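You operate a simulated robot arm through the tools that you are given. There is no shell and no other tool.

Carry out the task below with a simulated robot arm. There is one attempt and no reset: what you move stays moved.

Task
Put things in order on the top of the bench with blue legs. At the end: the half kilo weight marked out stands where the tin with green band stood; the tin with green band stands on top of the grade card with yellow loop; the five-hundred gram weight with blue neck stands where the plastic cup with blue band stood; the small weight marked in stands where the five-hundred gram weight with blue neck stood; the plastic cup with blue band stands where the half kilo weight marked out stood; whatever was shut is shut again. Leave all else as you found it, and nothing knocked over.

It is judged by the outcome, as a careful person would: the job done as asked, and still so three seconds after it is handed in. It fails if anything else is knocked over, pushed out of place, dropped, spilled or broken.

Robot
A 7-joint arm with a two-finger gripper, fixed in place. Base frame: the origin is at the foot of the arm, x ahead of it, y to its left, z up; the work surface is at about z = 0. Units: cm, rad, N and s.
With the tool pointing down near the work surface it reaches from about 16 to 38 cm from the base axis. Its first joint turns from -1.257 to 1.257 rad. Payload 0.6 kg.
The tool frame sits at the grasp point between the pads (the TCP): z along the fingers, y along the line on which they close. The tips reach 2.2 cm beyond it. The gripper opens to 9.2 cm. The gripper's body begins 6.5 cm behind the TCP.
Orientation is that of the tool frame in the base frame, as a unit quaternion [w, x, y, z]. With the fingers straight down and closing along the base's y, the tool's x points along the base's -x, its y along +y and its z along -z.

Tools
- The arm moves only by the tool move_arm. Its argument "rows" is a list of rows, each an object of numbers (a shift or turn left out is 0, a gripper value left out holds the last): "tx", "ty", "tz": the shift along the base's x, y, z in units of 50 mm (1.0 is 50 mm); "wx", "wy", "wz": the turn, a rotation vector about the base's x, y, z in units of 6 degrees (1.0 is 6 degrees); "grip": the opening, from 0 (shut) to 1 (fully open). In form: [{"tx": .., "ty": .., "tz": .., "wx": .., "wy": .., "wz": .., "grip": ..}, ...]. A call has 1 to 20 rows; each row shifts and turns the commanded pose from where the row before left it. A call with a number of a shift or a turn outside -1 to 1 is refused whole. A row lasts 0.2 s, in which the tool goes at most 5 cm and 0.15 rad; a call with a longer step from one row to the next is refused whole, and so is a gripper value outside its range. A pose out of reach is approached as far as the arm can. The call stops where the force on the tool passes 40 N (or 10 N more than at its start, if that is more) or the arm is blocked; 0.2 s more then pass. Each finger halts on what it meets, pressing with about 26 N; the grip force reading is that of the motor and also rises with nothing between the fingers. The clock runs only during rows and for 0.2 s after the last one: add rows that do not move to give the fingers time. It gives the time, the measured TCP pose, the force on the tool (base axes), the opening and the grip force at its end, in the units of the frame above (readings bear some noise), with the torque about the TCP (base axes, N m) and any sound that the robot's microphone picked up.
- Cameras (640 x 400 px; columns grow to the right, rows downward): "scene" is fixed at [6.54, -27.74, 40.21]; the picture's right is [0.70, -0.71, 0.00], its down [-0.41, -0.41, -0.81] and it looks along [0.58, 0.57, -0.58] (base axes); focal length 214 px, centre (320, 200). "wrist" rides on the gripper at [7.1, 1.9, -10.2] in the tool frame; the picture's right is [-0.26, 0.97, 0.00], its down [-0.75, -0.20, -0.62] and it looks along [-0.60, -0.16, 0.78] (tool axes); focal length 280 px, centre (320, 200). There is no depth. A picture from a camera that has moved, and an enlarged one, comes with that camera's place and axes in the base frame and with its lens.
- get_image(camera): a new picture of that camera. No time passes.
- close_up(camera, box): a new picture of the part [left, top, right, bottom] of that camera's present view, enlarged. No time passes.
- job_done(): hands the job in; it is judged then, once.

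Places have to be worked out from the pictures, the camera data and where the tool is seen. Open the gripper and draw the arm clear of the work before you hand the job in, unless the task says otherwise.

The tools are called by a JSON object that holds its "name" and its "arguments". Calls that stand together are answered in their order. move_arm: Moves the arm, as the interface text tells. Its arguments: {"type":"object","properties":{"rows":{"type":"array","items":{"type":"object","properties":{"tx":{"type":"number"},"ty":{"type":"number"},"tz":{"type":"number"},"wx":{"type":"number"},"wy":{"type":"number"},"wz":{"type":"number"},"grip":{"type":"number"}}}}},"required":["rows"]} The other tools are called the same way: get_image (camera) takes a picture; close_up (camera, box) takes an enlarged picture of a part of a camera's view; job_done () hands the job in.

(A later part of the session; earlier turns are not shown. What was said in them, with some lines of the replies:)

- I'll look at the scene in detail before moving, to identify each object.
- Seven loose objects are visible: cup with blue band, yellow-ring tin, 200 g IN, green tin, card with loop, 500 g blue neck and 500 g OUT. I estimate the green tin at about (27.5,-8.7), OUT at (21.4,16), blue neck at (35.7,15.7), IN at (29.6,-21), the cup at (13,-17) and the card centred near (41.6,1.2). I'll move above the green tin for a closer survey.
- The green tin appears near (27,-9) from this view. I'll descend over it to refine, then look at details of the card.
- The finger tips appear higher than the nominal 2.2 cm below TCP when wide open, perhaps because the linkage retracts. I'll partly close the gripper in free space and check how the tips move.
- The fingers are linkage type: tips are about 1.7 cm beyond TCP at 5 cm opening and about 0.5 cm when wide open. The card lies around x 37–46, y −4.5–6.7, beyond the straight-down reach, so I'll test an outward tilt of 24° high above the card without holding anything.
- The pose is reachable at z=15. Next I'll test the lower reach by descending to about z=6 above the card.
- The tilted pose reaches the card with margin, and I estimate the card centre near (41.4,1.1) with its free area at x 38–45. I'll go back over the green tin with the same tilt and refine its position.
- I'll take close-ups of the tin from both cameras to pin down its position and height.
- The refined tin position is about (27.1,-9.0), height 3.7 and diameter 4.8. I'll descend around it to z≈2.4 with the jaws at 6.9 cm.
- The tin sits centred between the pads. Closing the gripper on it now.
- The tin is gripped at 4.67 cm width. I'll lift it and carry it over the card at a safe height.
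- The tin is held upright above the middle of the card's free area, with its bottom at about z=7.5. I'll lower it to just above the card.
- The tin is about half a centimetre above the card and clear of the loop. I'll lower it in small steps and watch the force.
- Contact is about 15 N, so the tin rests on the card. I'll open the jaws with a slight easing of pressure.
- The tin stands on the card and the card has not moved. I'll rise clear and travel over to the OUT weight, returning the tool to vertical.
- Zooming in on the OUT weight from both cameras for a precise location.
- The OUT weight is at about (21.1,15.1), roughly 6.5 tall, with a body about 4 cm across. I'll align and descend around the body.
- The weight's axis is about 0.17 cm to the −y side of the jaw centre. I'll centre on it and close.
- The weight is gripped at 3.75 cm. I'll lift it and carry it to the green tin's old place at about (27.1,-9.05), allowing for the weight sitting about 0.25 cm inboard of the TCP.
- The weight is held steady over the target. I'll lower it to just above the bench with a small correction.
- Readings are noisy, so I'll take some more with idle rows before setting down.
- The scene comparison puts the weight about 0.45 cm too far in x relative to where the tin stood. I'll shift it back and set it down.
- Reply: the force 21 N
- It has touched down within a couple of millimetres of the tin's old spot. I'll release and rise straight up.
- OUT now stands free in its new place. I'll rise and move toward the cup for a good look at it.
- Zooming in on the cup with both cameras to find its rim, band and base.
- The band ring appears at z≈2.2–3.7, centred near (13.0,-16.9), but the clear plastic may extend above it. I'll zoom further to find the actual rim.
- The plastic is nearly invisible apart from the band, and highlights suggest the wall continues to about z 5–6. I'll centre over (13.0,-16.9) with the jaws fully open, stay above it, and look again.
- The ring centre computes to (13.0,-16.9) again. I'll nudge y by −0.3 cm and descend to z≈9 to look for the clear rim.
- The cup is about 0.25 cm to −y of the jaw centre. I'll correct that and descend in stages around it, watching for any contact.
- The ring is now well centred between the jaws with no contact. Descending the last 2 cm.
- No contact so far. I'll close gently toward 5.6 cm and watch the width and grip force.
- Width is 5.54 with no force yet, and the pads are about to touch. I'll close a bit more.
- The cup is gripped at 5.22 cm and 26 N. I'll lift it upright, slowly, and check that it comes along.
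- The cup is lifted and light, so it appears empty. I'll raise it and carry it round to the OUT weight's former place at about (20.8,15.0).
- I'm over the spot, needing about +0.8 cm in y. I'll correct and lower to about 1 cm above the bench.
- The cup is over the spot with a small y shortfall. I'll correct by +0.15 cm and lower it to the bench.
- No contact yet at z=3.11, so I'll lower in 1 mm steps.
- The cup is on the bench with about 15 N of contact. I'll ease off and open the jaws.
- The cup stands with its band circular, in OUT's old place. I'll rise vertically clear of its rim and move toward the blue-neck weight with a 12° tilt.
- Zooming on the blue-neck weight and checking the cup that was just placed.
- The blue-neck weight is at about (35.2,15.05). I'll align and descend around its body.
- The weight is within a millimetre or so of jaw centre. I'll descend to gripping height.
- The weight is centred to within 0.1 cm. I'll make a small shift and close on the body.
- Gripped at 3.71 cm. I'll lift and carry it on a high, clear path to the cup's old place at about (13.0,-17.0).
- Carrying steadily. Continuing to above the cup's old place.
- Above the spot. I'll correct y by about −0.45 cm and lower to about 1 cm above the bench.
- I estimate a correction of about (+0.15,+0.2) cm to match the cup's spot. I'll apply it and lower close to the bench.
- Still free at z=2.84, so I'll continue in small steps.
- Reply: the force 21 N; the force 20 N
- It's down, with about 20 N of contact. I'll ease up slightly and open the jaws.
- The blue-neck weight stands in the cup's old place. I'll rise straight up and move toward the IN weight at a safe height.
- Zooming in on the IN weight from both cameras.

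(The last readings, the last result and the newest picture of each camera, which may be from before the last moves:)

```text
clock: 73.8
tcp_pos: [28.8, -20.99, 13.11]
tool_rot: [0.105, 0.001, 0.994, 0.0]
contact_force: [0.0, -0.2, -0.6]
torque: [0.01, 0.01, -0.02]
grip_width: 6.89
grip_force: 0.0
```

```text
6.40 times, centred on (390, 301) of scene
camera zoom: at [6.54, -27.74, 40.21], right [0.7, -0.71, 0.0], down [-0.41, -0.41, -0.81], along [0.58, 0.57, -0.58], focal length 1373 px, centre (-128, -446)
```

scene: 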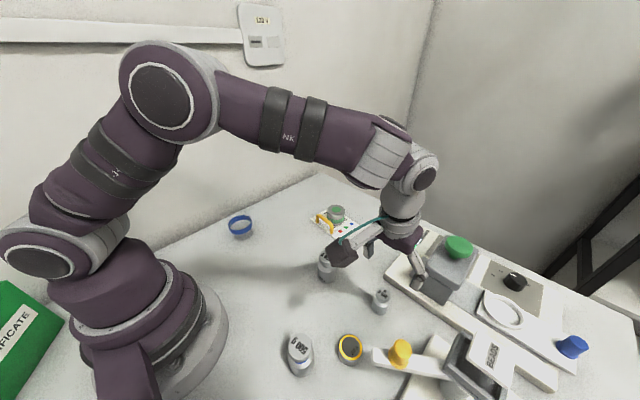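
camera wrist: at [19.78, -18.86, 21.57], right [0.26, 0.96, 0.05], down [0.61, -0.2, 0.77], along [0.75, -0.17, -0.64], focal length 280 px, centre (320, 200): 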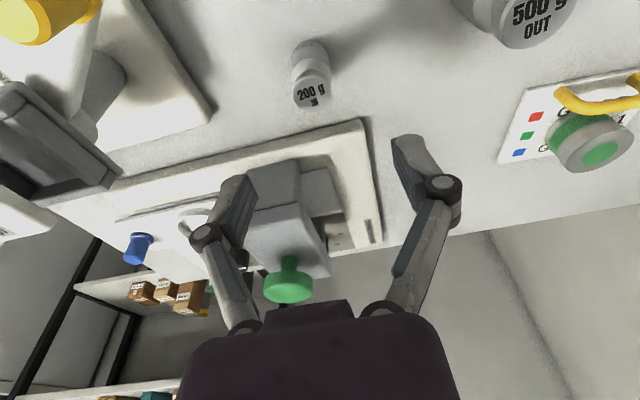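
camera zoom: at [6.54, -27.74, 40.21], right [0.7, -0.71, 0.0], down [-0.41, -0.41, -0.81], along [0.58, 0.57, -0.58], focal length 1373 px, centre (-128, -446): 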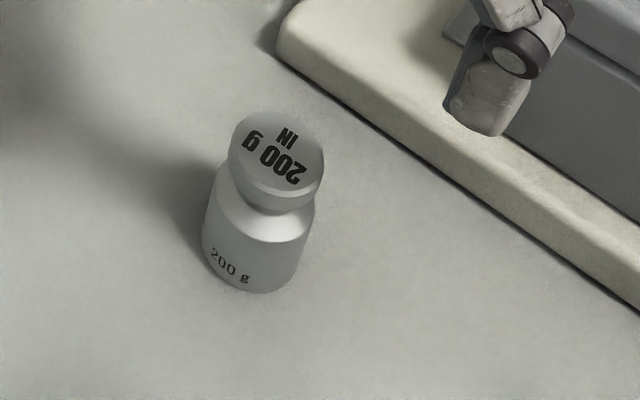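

IN is at about (28.95,-21.0), roughly 5 cm tall with a 3 cm body. I'll align, narrow the jaws a little and descend partway.

{"name": "move_arm", "arguments": {"rows": [{"tx": 0.02, "ty": -0.025, "tz": -0.4, "grip": 0.65}, {"tz": -0.5}, {"tz": -0.5}, {}, {}]}}

{"name": "get_image", "arguments": {"camera": "wrist"}}

{"name": "close_up", "arguments": {"camera": "scene", "box": [330, 250, 450, 325]}}

```text
clock: 75.0
tcp_pos: [29.08, -21.08, 6.26]
tool_rot: [0.106, 0.0, 0.994, 0.0]
contact_force: [-0.2, 1.2, 0.0]
torque: [0.03, 0.03, 0.0]
grip_width: 5.99
grip_force: 0.1
```

```text
taken
camera wrist: at [19.98, -19.05, 14.61], right [0.26, 0.96, 0.05], down [0.61, -0.2, 0.77], along [0.75, -0.17, -0.64], focal length 280 px, centre (320, 200)
```

wrist: 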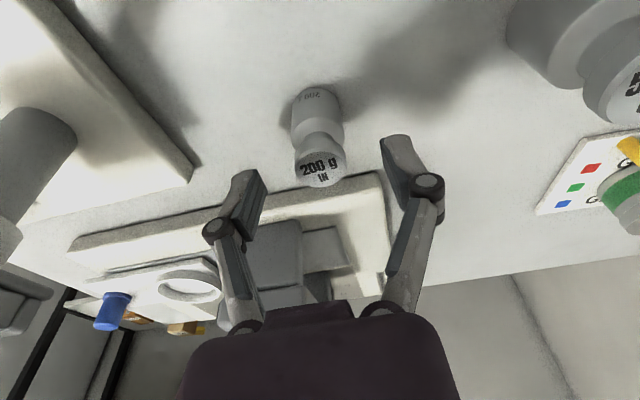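

```text
5.33 times, centred on (390, 288) of scene
camera zoom: at [6.54, -27.74, 40.21], right [0.7, -0.71, 0.0], down [-0.41, -0.41, -0.81], along [0.58, 0.57, -0.58], focal length 1144 px, centre (-53, -267)
```

zoom: 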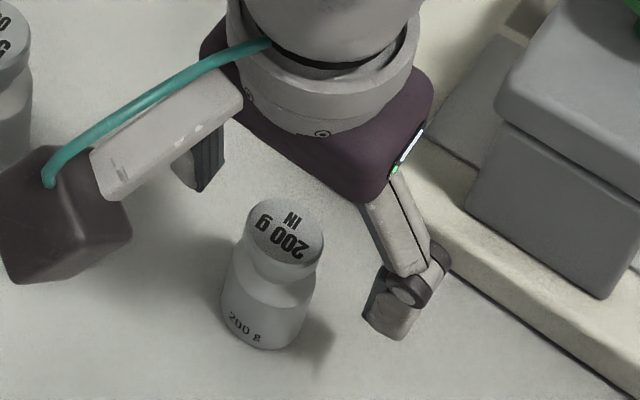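

IN is offset about (−0.1,+0.1) cm from the jaw centre. I'll correct and descend to grip height.

{"name": "move_arm", "arguments": {"rows": [{"tx": -0.02, "ty": 0.025, "tz": -0.25}, {"tz": -0.25}, {"tz": -0.22}, {}, {}]}}

{"name": "get_image", "arguments": {"camera": "wrist"}}

{"name": "close_up", "arguments": {"camera": "scene", "box": [330, 250, 450, 325]}}

```text
clock: 76.2
tcp_pos: [28.91, -21.07, 2.51]
tool_rot: [0.105, 0.001, 0.994, 0.0]
contact_force: [0.0, -0.3, 1.3]
torque: [0.02, -0.01, 0.03]
grip_width: 5.96
grip_force: 0.0
```

```text
taken
camera wrist: at [19.95, -19.05, 11.09], right [0.26, 0.96, 0.05], down [0.61, -0.2, 0.77], along [0.75, -0.17, -0.64], focal length 280 px, centre (320, 200)
```

wrist: 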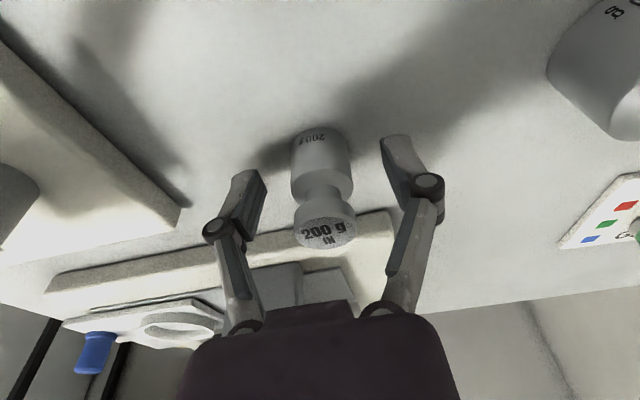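

```text
5.33 times, centred on (390, 288) of scene
camera zoom: at [6.54, -27.74, 40.21], right [0.7, -0.71, 0.0], down [-0.41, -0.41, -0.81], along [0.58, 0.57, -0.58], focal length 1144 px, centre (-53, -267)
```

zoom: 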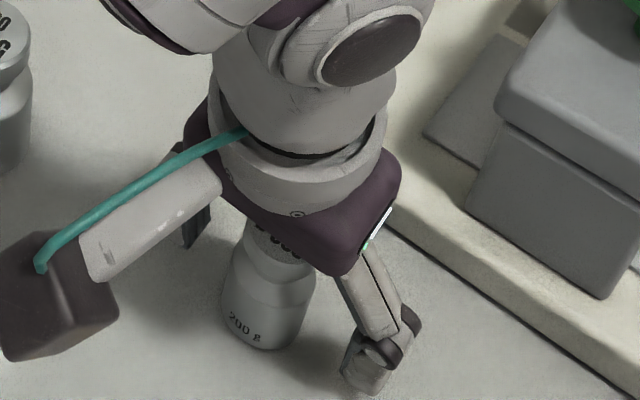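

IN is centred between the pads. Closing on it now.

{"name": "move_arm", "arguments": {"rows": [{"grip": 0.2}, {}, {}, {}, {}, {}]}}

{"name": "get_image", "arguments": {"camera": "wrist"}}

```text
clock: 77.6
tcp_pos: [28.78, -21.13, 2.63]
tool_rot: [0.105, 0.001, 0.994, -0.002]
contact_force: [0.5, 0.7, 3.0]
torque: [0.07, 0.02, -0.01]
grip_width: 2.71
grip_force: 25.8
```

```text
taken
camera wrist: at [19.95, -19.05, 11.09], right [0.26, 0.96, 0.05], down [0.61, -0.2, 0.77], along [0.75, -0.17, -0.64], focal length 280 px, centre (320, 200)
```

wrist: 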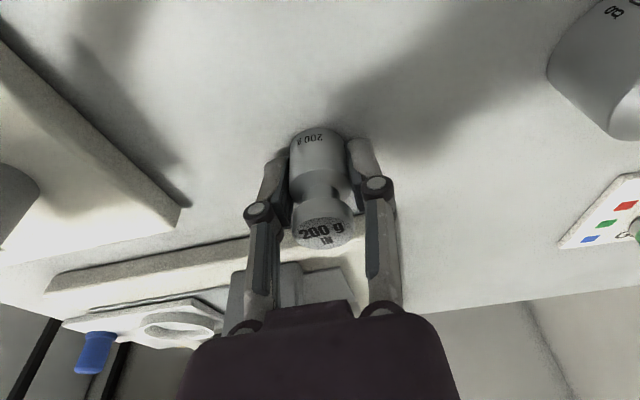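

Gripped at 2.71 cm. I'll lift it clear first, then traverse to the blue-neck weight's old place.

{"name": "move_arm", "arguments": {"rows": [{"tz": 0.2}, {"tz": 0.4}, {"tz": 0.5}, {"tz": 0.5}, {"tz": 0.3}, {"tx": 0.05, "ty": 0.3}, {"tx": 0.09, "ty": 0.5}, {"tx": 0.09, "ty": 0.55}, {"tx": 0.09, "ty": 0.55}, {"tx": 0.09, "ty": 0.55}, {"tx": 0.09, "ty": 0.55}, {}, {}]}}

{"name": "get_image", "arguments": {"camera": "scene"}}

{"name": "get_image", "arguments": {"camera": "wrist"}}

```text
clock: 80.4
tcp_pos: [31.42, -6.07, 12.16]
tool_rot: [0.106, 0.001, 0.994, 0.0]
contact_force: [0.4, -0.1, -1.0]
torque: [-0.03, -0.02, 0.01]
grip_width: 2.71
grip_force: 26.4
```

```text
taken
```

scene: 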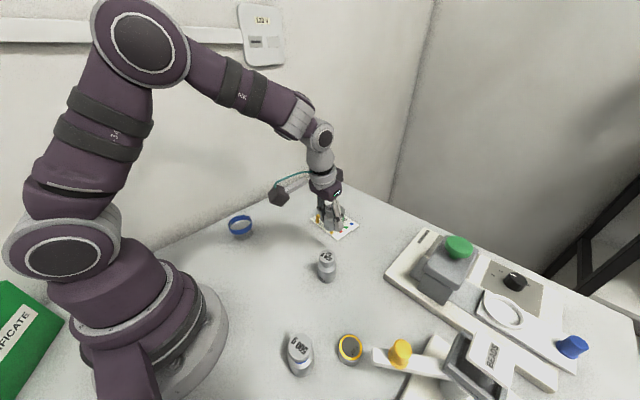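

```text
taken
camera wrist: at [22.33, -4.08, 20.58], right [0.26, 0.96, 0.05], down [0.61, -0.2, 0.77], along [0.75, -0.17, -0.64], focal length 280 px, centre (320, 200)
```

wrist: 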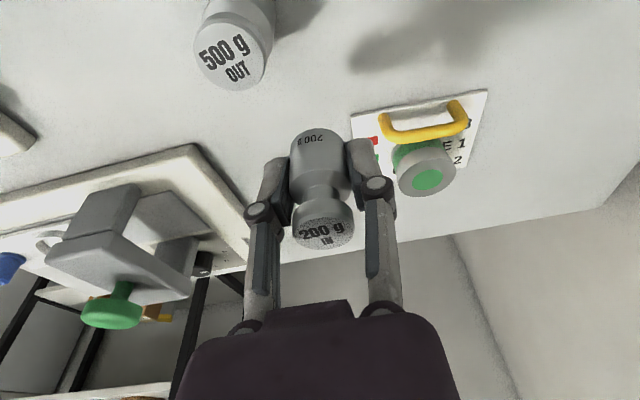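

Held well. Continuing to above the blue-neck weight's old place.

{"name": "move_arm", "arguments": {"rows": [{"tx": 0.09, "ty": 0.53}, {"tx": 0.09, "ty": 0.53}, {"tx": 0.09, "ty": 0.53}, {"tx": 0.09, "ty": 0.53}, {"tx": 0.09, "ty": 0.53}, {"tx": 0.09, "ty": 0.53}, {"tx": 0.09, "ty": 0.53}, {"tx": 0.1, "ty": 0.5}, {}, {}, {}]}}

{"name": "move_arm", "arguments": {"rows": [{}]}}

{"name": "get_image", "arguments": {"camera": "wrist"}}

{"name": "get_image", "arguments": {"camera": "scene"}}

```text
clock: 82.8
tcp_pos: [34.95, 15.03, 11.85]
tool_rot: [0.106, 0.001, 0.994, -0.001]
contact_force: [-0.5, 1.0, -1.9]
torque: [-0.02, -0.02, -0.01]
grip_width: 2.71
grip_force: 25.7
```

```text
clock: 83.2
tcp_pos: [34.96, 15.04, 11.93]
tool_rot: [0.106, 0.001, 0.994, -0.001]
contact_force: [-0.8, -0.2, -2.4]
torque: [0.05, -0.01, 0.01]
grip_width: 2.71
grip_force: 26.1
```

```text
taken
camera wrist: at [25.97, 17.07, 20.35], right [0.26, 0.96, 0.05], down [0.61, -0.2, 0.77], along [0.75, -0.17, -0.64], focal length 280 px, centre (320, 200)
```

wrist: 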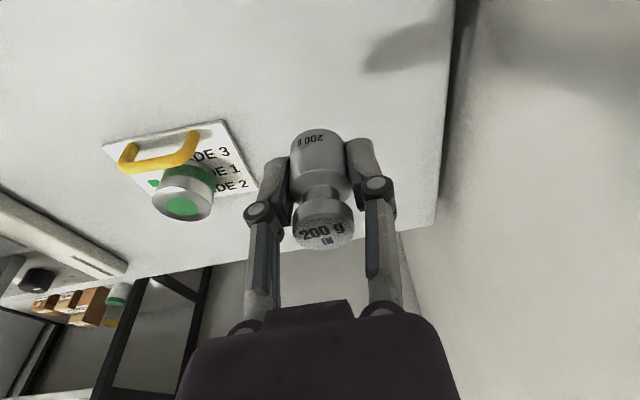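

```text
taken
```

scene: 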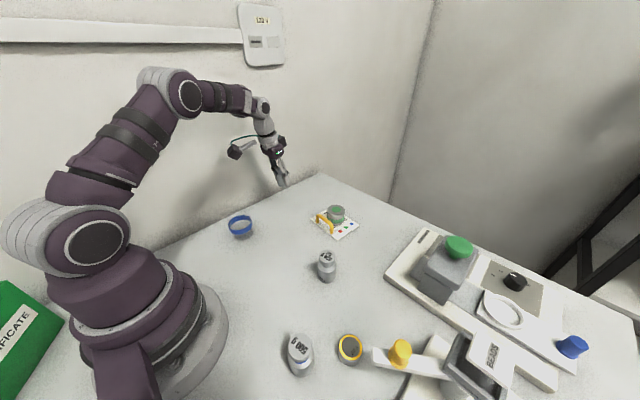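

Positioned within a millimetre or so. I'll lower to about 1 cm above the bench.

{"name": "move_arm", "arguments": {"rows": [{"tx": 0.02, "tz": -0.3}, {"tz": -0.4}, {"tz": -0.4}, {"tz": -0.4}, {"tz": -0.2}, {}, {}]}}

{"name": "move_arm", "arguments": {"rows": [{}]}}

{"name": "close_up", "arguments": {"camera": "scene", "box": [205, 175, 325, 250]}}

{"name": "get_image", "arguments": {"camera": "wrist"}}

```text
clock: 84.8
tcp_pos: [35.23, 15.07, 3.64]
tool_rot: [0.105, 0.001, 0.994, -0.001]
contact_force: [-0.9, -0.6, -1.4]
torque: [-0.04, -0.04, -0.01]
grip_width: 2.71
grip_force: 26.4
```

```text
clock: 85.2
tcp_pos: [35.29, 15.12, 3.5]
tool_rot: [0.105, 0.002, 0.994, -0.002]
contact_force: [0.6, 0.4, -1.2]
torque: [0.01, 0.04, -0.01]
grip_width: 2.72
grip_force: 26.3
```

```text
5.33 times, centred on (265, 212) of scene
camera zoom: at [6.54, -27.74, 40.21], right [0.7, -0.71, 0.0], down [-0.41, -0.41, -0.81], along [0.58, 0.57, -0.58], focal length 1144 px, centre (613, 133)
```

zoom: 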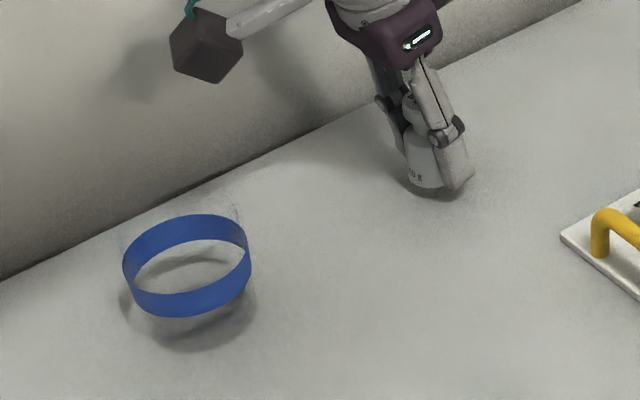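

```text
taken
camera wrist: at [26.26, 17.11, 12.05], right [0.26, 0.96, 0.05], down [0.61, -0.2, 0.77], along [0.75, -0.17, -0.64], focal length 280 px, centre (320, 200)
```

wrist: 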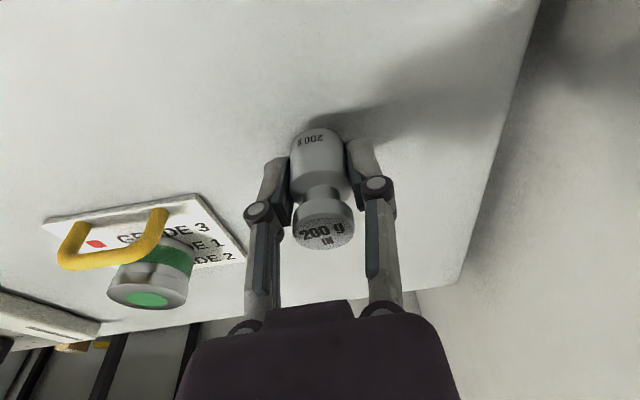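

The scene view shows IN landing on the blue-neck weight's old base position. I'll make a tiny trim and lower toward contact.

{"name": "move_arm", "arguments": {"rows": [{"tx": -0.015, "ty": -0.01, "tz": -0.06}, {"tz": -0.06}, {"tz": -0.03}, {}, {}]}}

{"name": "move_arm", "arguments": {"rows": [{"tz": -0.02}, {}, {}]}}

{"name": "move_arm", "arguments": {"rows": [{"tz": -0.02}, {}, {}]}}

```text
clock: 86.4
tcp_pos: [35.12, 15.09, 2.81]
tool_rot: [0.106, 0.001, 0.994, -0.001]
contact_force: [1.2, 0.2, -1.7]
torque: [0.0, 0.01, 0.02]
grip_width: 2.71
grip_force: 25.5
```

```text
clock: 87.2
tcp_pos: [35.16, 15.01, 2.71]
tool_rot: [0.105, 0.002, 0.994, -0.001]
contact_force: [0.1, -0.2, -1.7]
torque: [-0.02, 0.07, -0.02]
grip_width: 2.69
grip_force: 26.0
```

```text
clock: 88.0
tcp_pos: [35.12, 14.98, 2.79]
tool_rot: [0.106, 0.001, 0.994, 0.0]
contact_force: [-1.1, -0.8, -1.8]
torque: [-0.01, 0.02, 0.05]
grip_width: 2.74
grip_force: 25.8
```

Still no contact at z≈2.75. Continuing in 1 mm steps.

{"name": "move_arm", "arguments": {"rows": [{"tz": -0.02}, {}, {}]}}

{"name": "move_arm", "arguments": {"rows": [{"tz": -0.02}, {}, {}]}}

```text
clock: 88.8
tcp_pos: [35.03, 15.01, 2.63]
tool_rot: [0.106, 0.0, 0.994, -0.001]
contact_force: [0.0, -0.3, -1.3]
torque: [0.0, 0.01, 0.0]
grip_width: 2.74
grip_force: 25.7
```

```text
clock: 89.6
tcp_pos: [35.11, 14.99, 2.45]
tool_rot: [0.107, 0.0, 0.994, 0.001]
contact_force: [0.1, -2.7, 21.1]
torque: [-0.06, 0.0, -0.07]
grip_width: 2.7
grip_force: 25.8
```

Contact is made at z≈2.5. I'll ease up by 1 mm and open the jaws.

{"name": "move_arm", "arguments": {"rows": [{"tz": 0.02}, {}, {"grip": 0.45}, {}, {"grip": 0.7}, {}, {}, {}]}}

{"name": "get_image", "arguments": {"camera": "wrist"}}

{"name": "close_up", "arguments": {"camera": "scene", "box": [205, 175, 325, 250]}}

```text
clock: 91.4
tcp_pos: [34.91, 14.94, 2.54]
tool_rot: [0.106, 0.001, 0.994, -0.001]
contact_force: [0.6, -0.3, 1.1]
torque: [-0.04, -0.01, 0.02]
grip_width: 6.45
grip_force: 0.2
```

```text
taken
camera wrist: at [26.03, 17.01, 11.1], right [0.26, 0.96, 0.05], down [0.61, -0.2, 0.77], along [0.75, -0.17, -0.64], focal length 280 px, centre (320, 200)
```

wrist: 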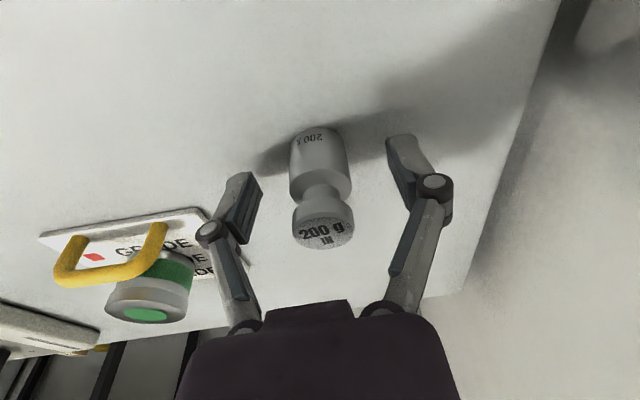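

```text
5.33 times, centred on (265, 212) of scene
camera zoom: at [6.54, -27.74, 40.21], right [0.7, -0.71, 0.0], down [-0.41, -0.41, -0.81], along [0.58, 0.57, -0.58], focal length 1144 px, centre (613, 133)
```

zoom: 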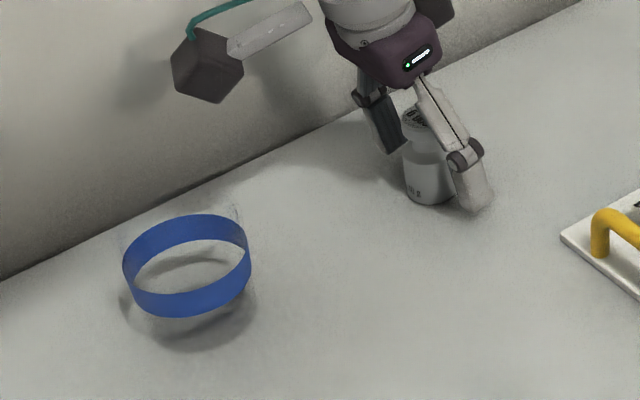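

IN stands released in place. I'll rise straight up, level the tool, retract to the start pose and inspect everything.

{"name": "move_arm", "arguments": {"rows": [{"tz": 0.4}, {"tz": 0.8}, {"tz": 0.9}, {"tx": -0.6, "ty": -0.4, "tz": 0.4, "wy": 1}, {"tx": -0.7, "ty": -0.6, "tz": 0.3, "wy": 1}, {"tx": -0.7, "ty": -0.6, "tz": 0.3}, {"tx": -0.6, "ty": -0.5, "tz": 0.5}, {"tx": -0.3, "ty": -0.3, "tz": 0.8}, {"tz": 0.8}, {"tz": 0.8, "grip": 1.0}, {}, {}, {}]}}

{"name": "get_image", "arguments": {"camera": "scene"}}

{"name": "get_image", "arguments": {"camera": "wrist"}}

```text
clock: 94.2
tcp_pos: [20.66, 2.7, 32.59]
tool_rot: [0.0, 0.001, 1.0, -0.001]
contact_force: [0.6, -0.3, -0.9]
torque: [-0.01, 0.0, -0.03]
grip_width: 9.22
grip_force: 0.0
```

```text
taken
```

scene: 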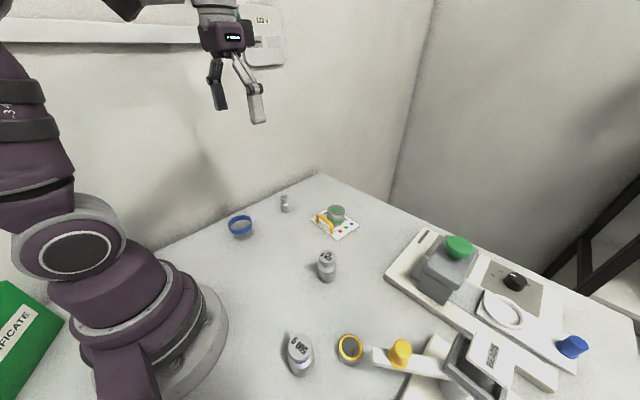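

```text
taken
camera wrist: at [13.65, 4.69, 42.86], right [0.26, 0.96, 0.0], down [0.75, -0.2, 0.63], along [0.6, -0.17, -0.78], focal length 280 px, centre (320, 200)
```

wrist: 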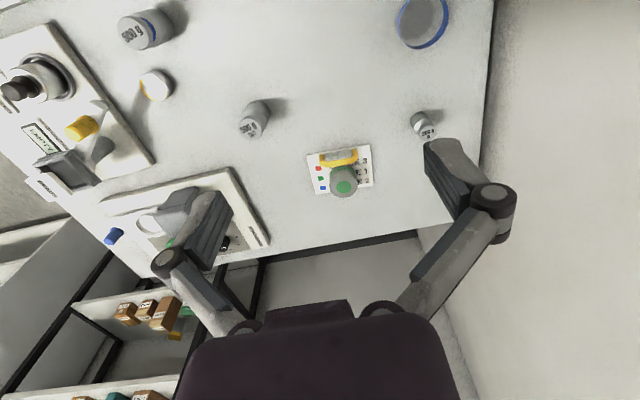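

Everything looks upright from here. I'll repeat the initial close-ups to compare base positions before handing in.

{"name": "close_up", "arguments": {"camera": "scene", "box": [210, 170, 410, 295]}}

{"name": "close_up", "arguments": {"camera": "scene", "box": [250, 270, 458, 400]}}

{"name": "close_up", "arguments": {"camera": "scene", "box": [370, 220, 640, 389]}}

{"name": "close_up", "arguments": {"camera": "scene", "box": [260, 315, 380, 395]}}

{"name": "close_up", "arguments": {"camera": "scene", "box": [286, 240, 366, 290]}}

{"name": "close_up", "arguments": {"camera": "scene", "box": [290, 185, 390, 247]}}

```text
3.20 times, centred on (310, 232) of scene
camera zoom: at [6.54, -27.74, 40.21], right [0.7, -0.71, 0.0], down [-0.41, -0.41, -0.81], along [0.58, 0.57, -0.58], focal length 686 px, centre (352, 96)
```

zoom: 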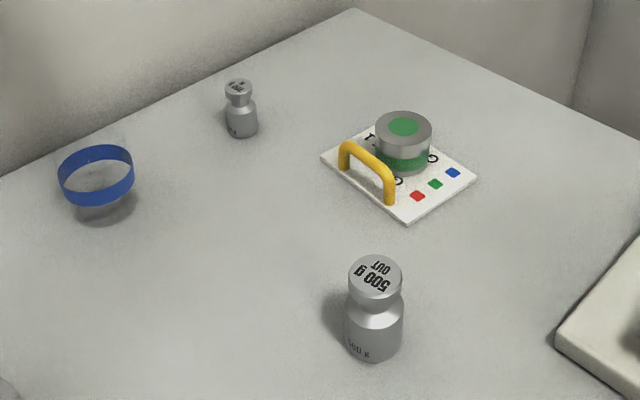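

```text
3.08 times, centred on (354, 335) of scene
camera zoom: at [6.54, -27.74, 40.21], right [0.7, -0.71, 0.0], down [-0.41, -0.41, -0.81], along [0.58, 0.57, -0.58], focal length 660 px, centre (215, -215)
```

zoom: 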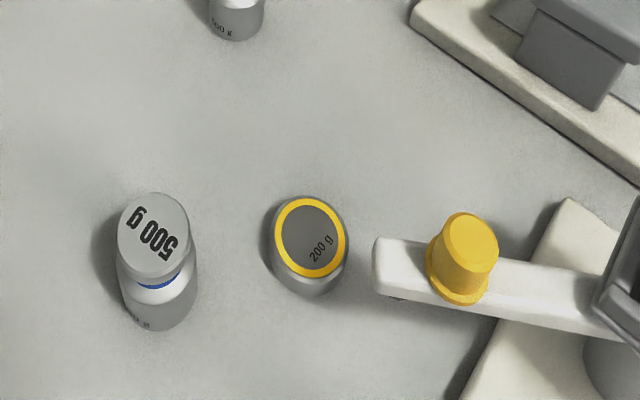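

```text
2.37 times, centred on (505, 304) of scene
camera zoom: at [6.54, -27.74, 40.21], right [0.7, -0.71, 0.0], down [-0.41, -0.41, -0.81], along [0.58, 0.57, -0.58], focal length 508 px, centre (-118, -47)
```

zoom: 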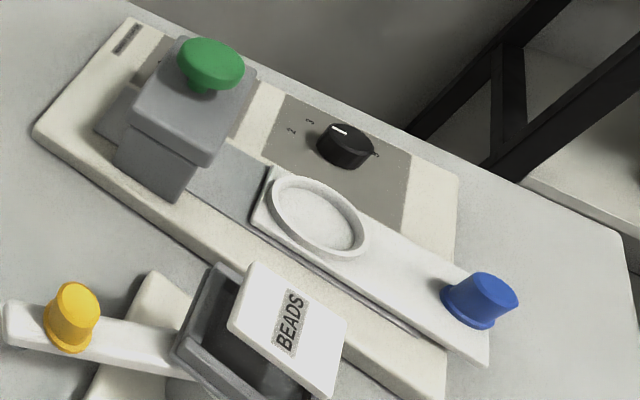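

```text
5.00 times, centred on (320, 355) of scene
camera zoom: at [6.54, -27.74, 40.21], right [0.7, -0.71, 0.0], down [-0.41, -0.41, -0.81], along [0.58, 0.57, -0.58], focal length 1072 px, centre (320, -575)
```

zoom: 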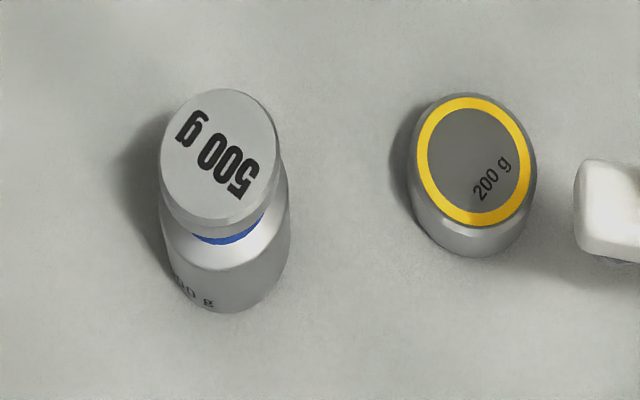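

```text
8.00 times, centred on (326, 265) of scene
camera zoom: at [6.54, -27.74, 40.21], right [0.7, -0.71, 0.0], down [-0.41, -0.41, -0.81], along [0.58, 0.57, -0.58], focal length 1716 px, centre (272, -320)
```

zoom: 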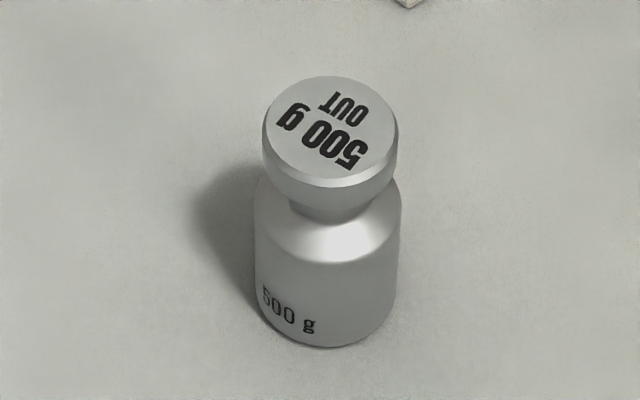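

```text
6.40 times, centred on (340, 216) of scene
camera zoom: at [6.54, -27.74, 40.21], right [0.7, -0.71, 0.0], down [-0.41, -0.41, -0.81], along [0.58, 0.57, -0.58], focal length 1373 px, centre (192, 98)
```

zoom: 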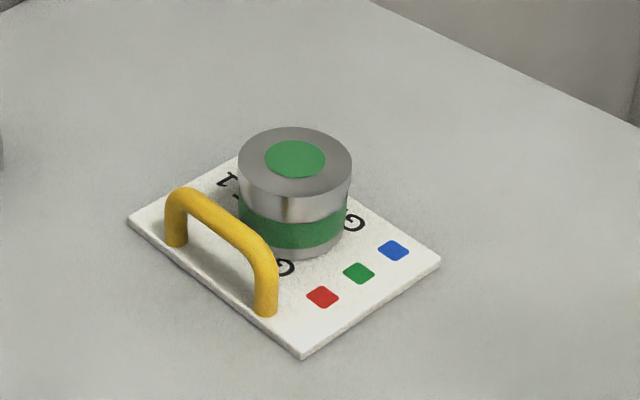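

All five items are upright within a few millimetres of their target places. The tin stands on the unmoved card, and the yellow-ring tin, the two machines and everything else match the initial pictures. Nothing was opened, the gripper is open, and the arm is clear, so I'm handing in.

{"name": "job_done", "arguments": {}}

```text
The job is handed in.
```

I finished the rearrangement and handed it in. In the final pictures every item is upright and within about half a centimetre of its target place.

| Item | Now stands |
|---|---|
| Tin with green band | On top of the grade card, behind the yellow loop; the card did not move |
| Half kilo weight marked OUT | Where the green tin stood |
| Plastic cup with blue band | Where the OUT weight stood |
| 500 g weight with blue neck | Where the cup stood |
| Small weight marked IN | Where the blue-neck weight stood |

- **Left as found:** the yellow-ringed 200 g tin and the two machines look unchanged from the first pictures.
- **Shut things:** I opened nothing, so nothing needed shutting again.
- **Cup grip:** while I held the cup, the jaws closed a little narrower than its blue band looked, and crept in slightly more as I carried it. In the pictures after release the band is still round and the cup stands normally.

The gripper is open and the arm is back near its starting position, clear of the bench.
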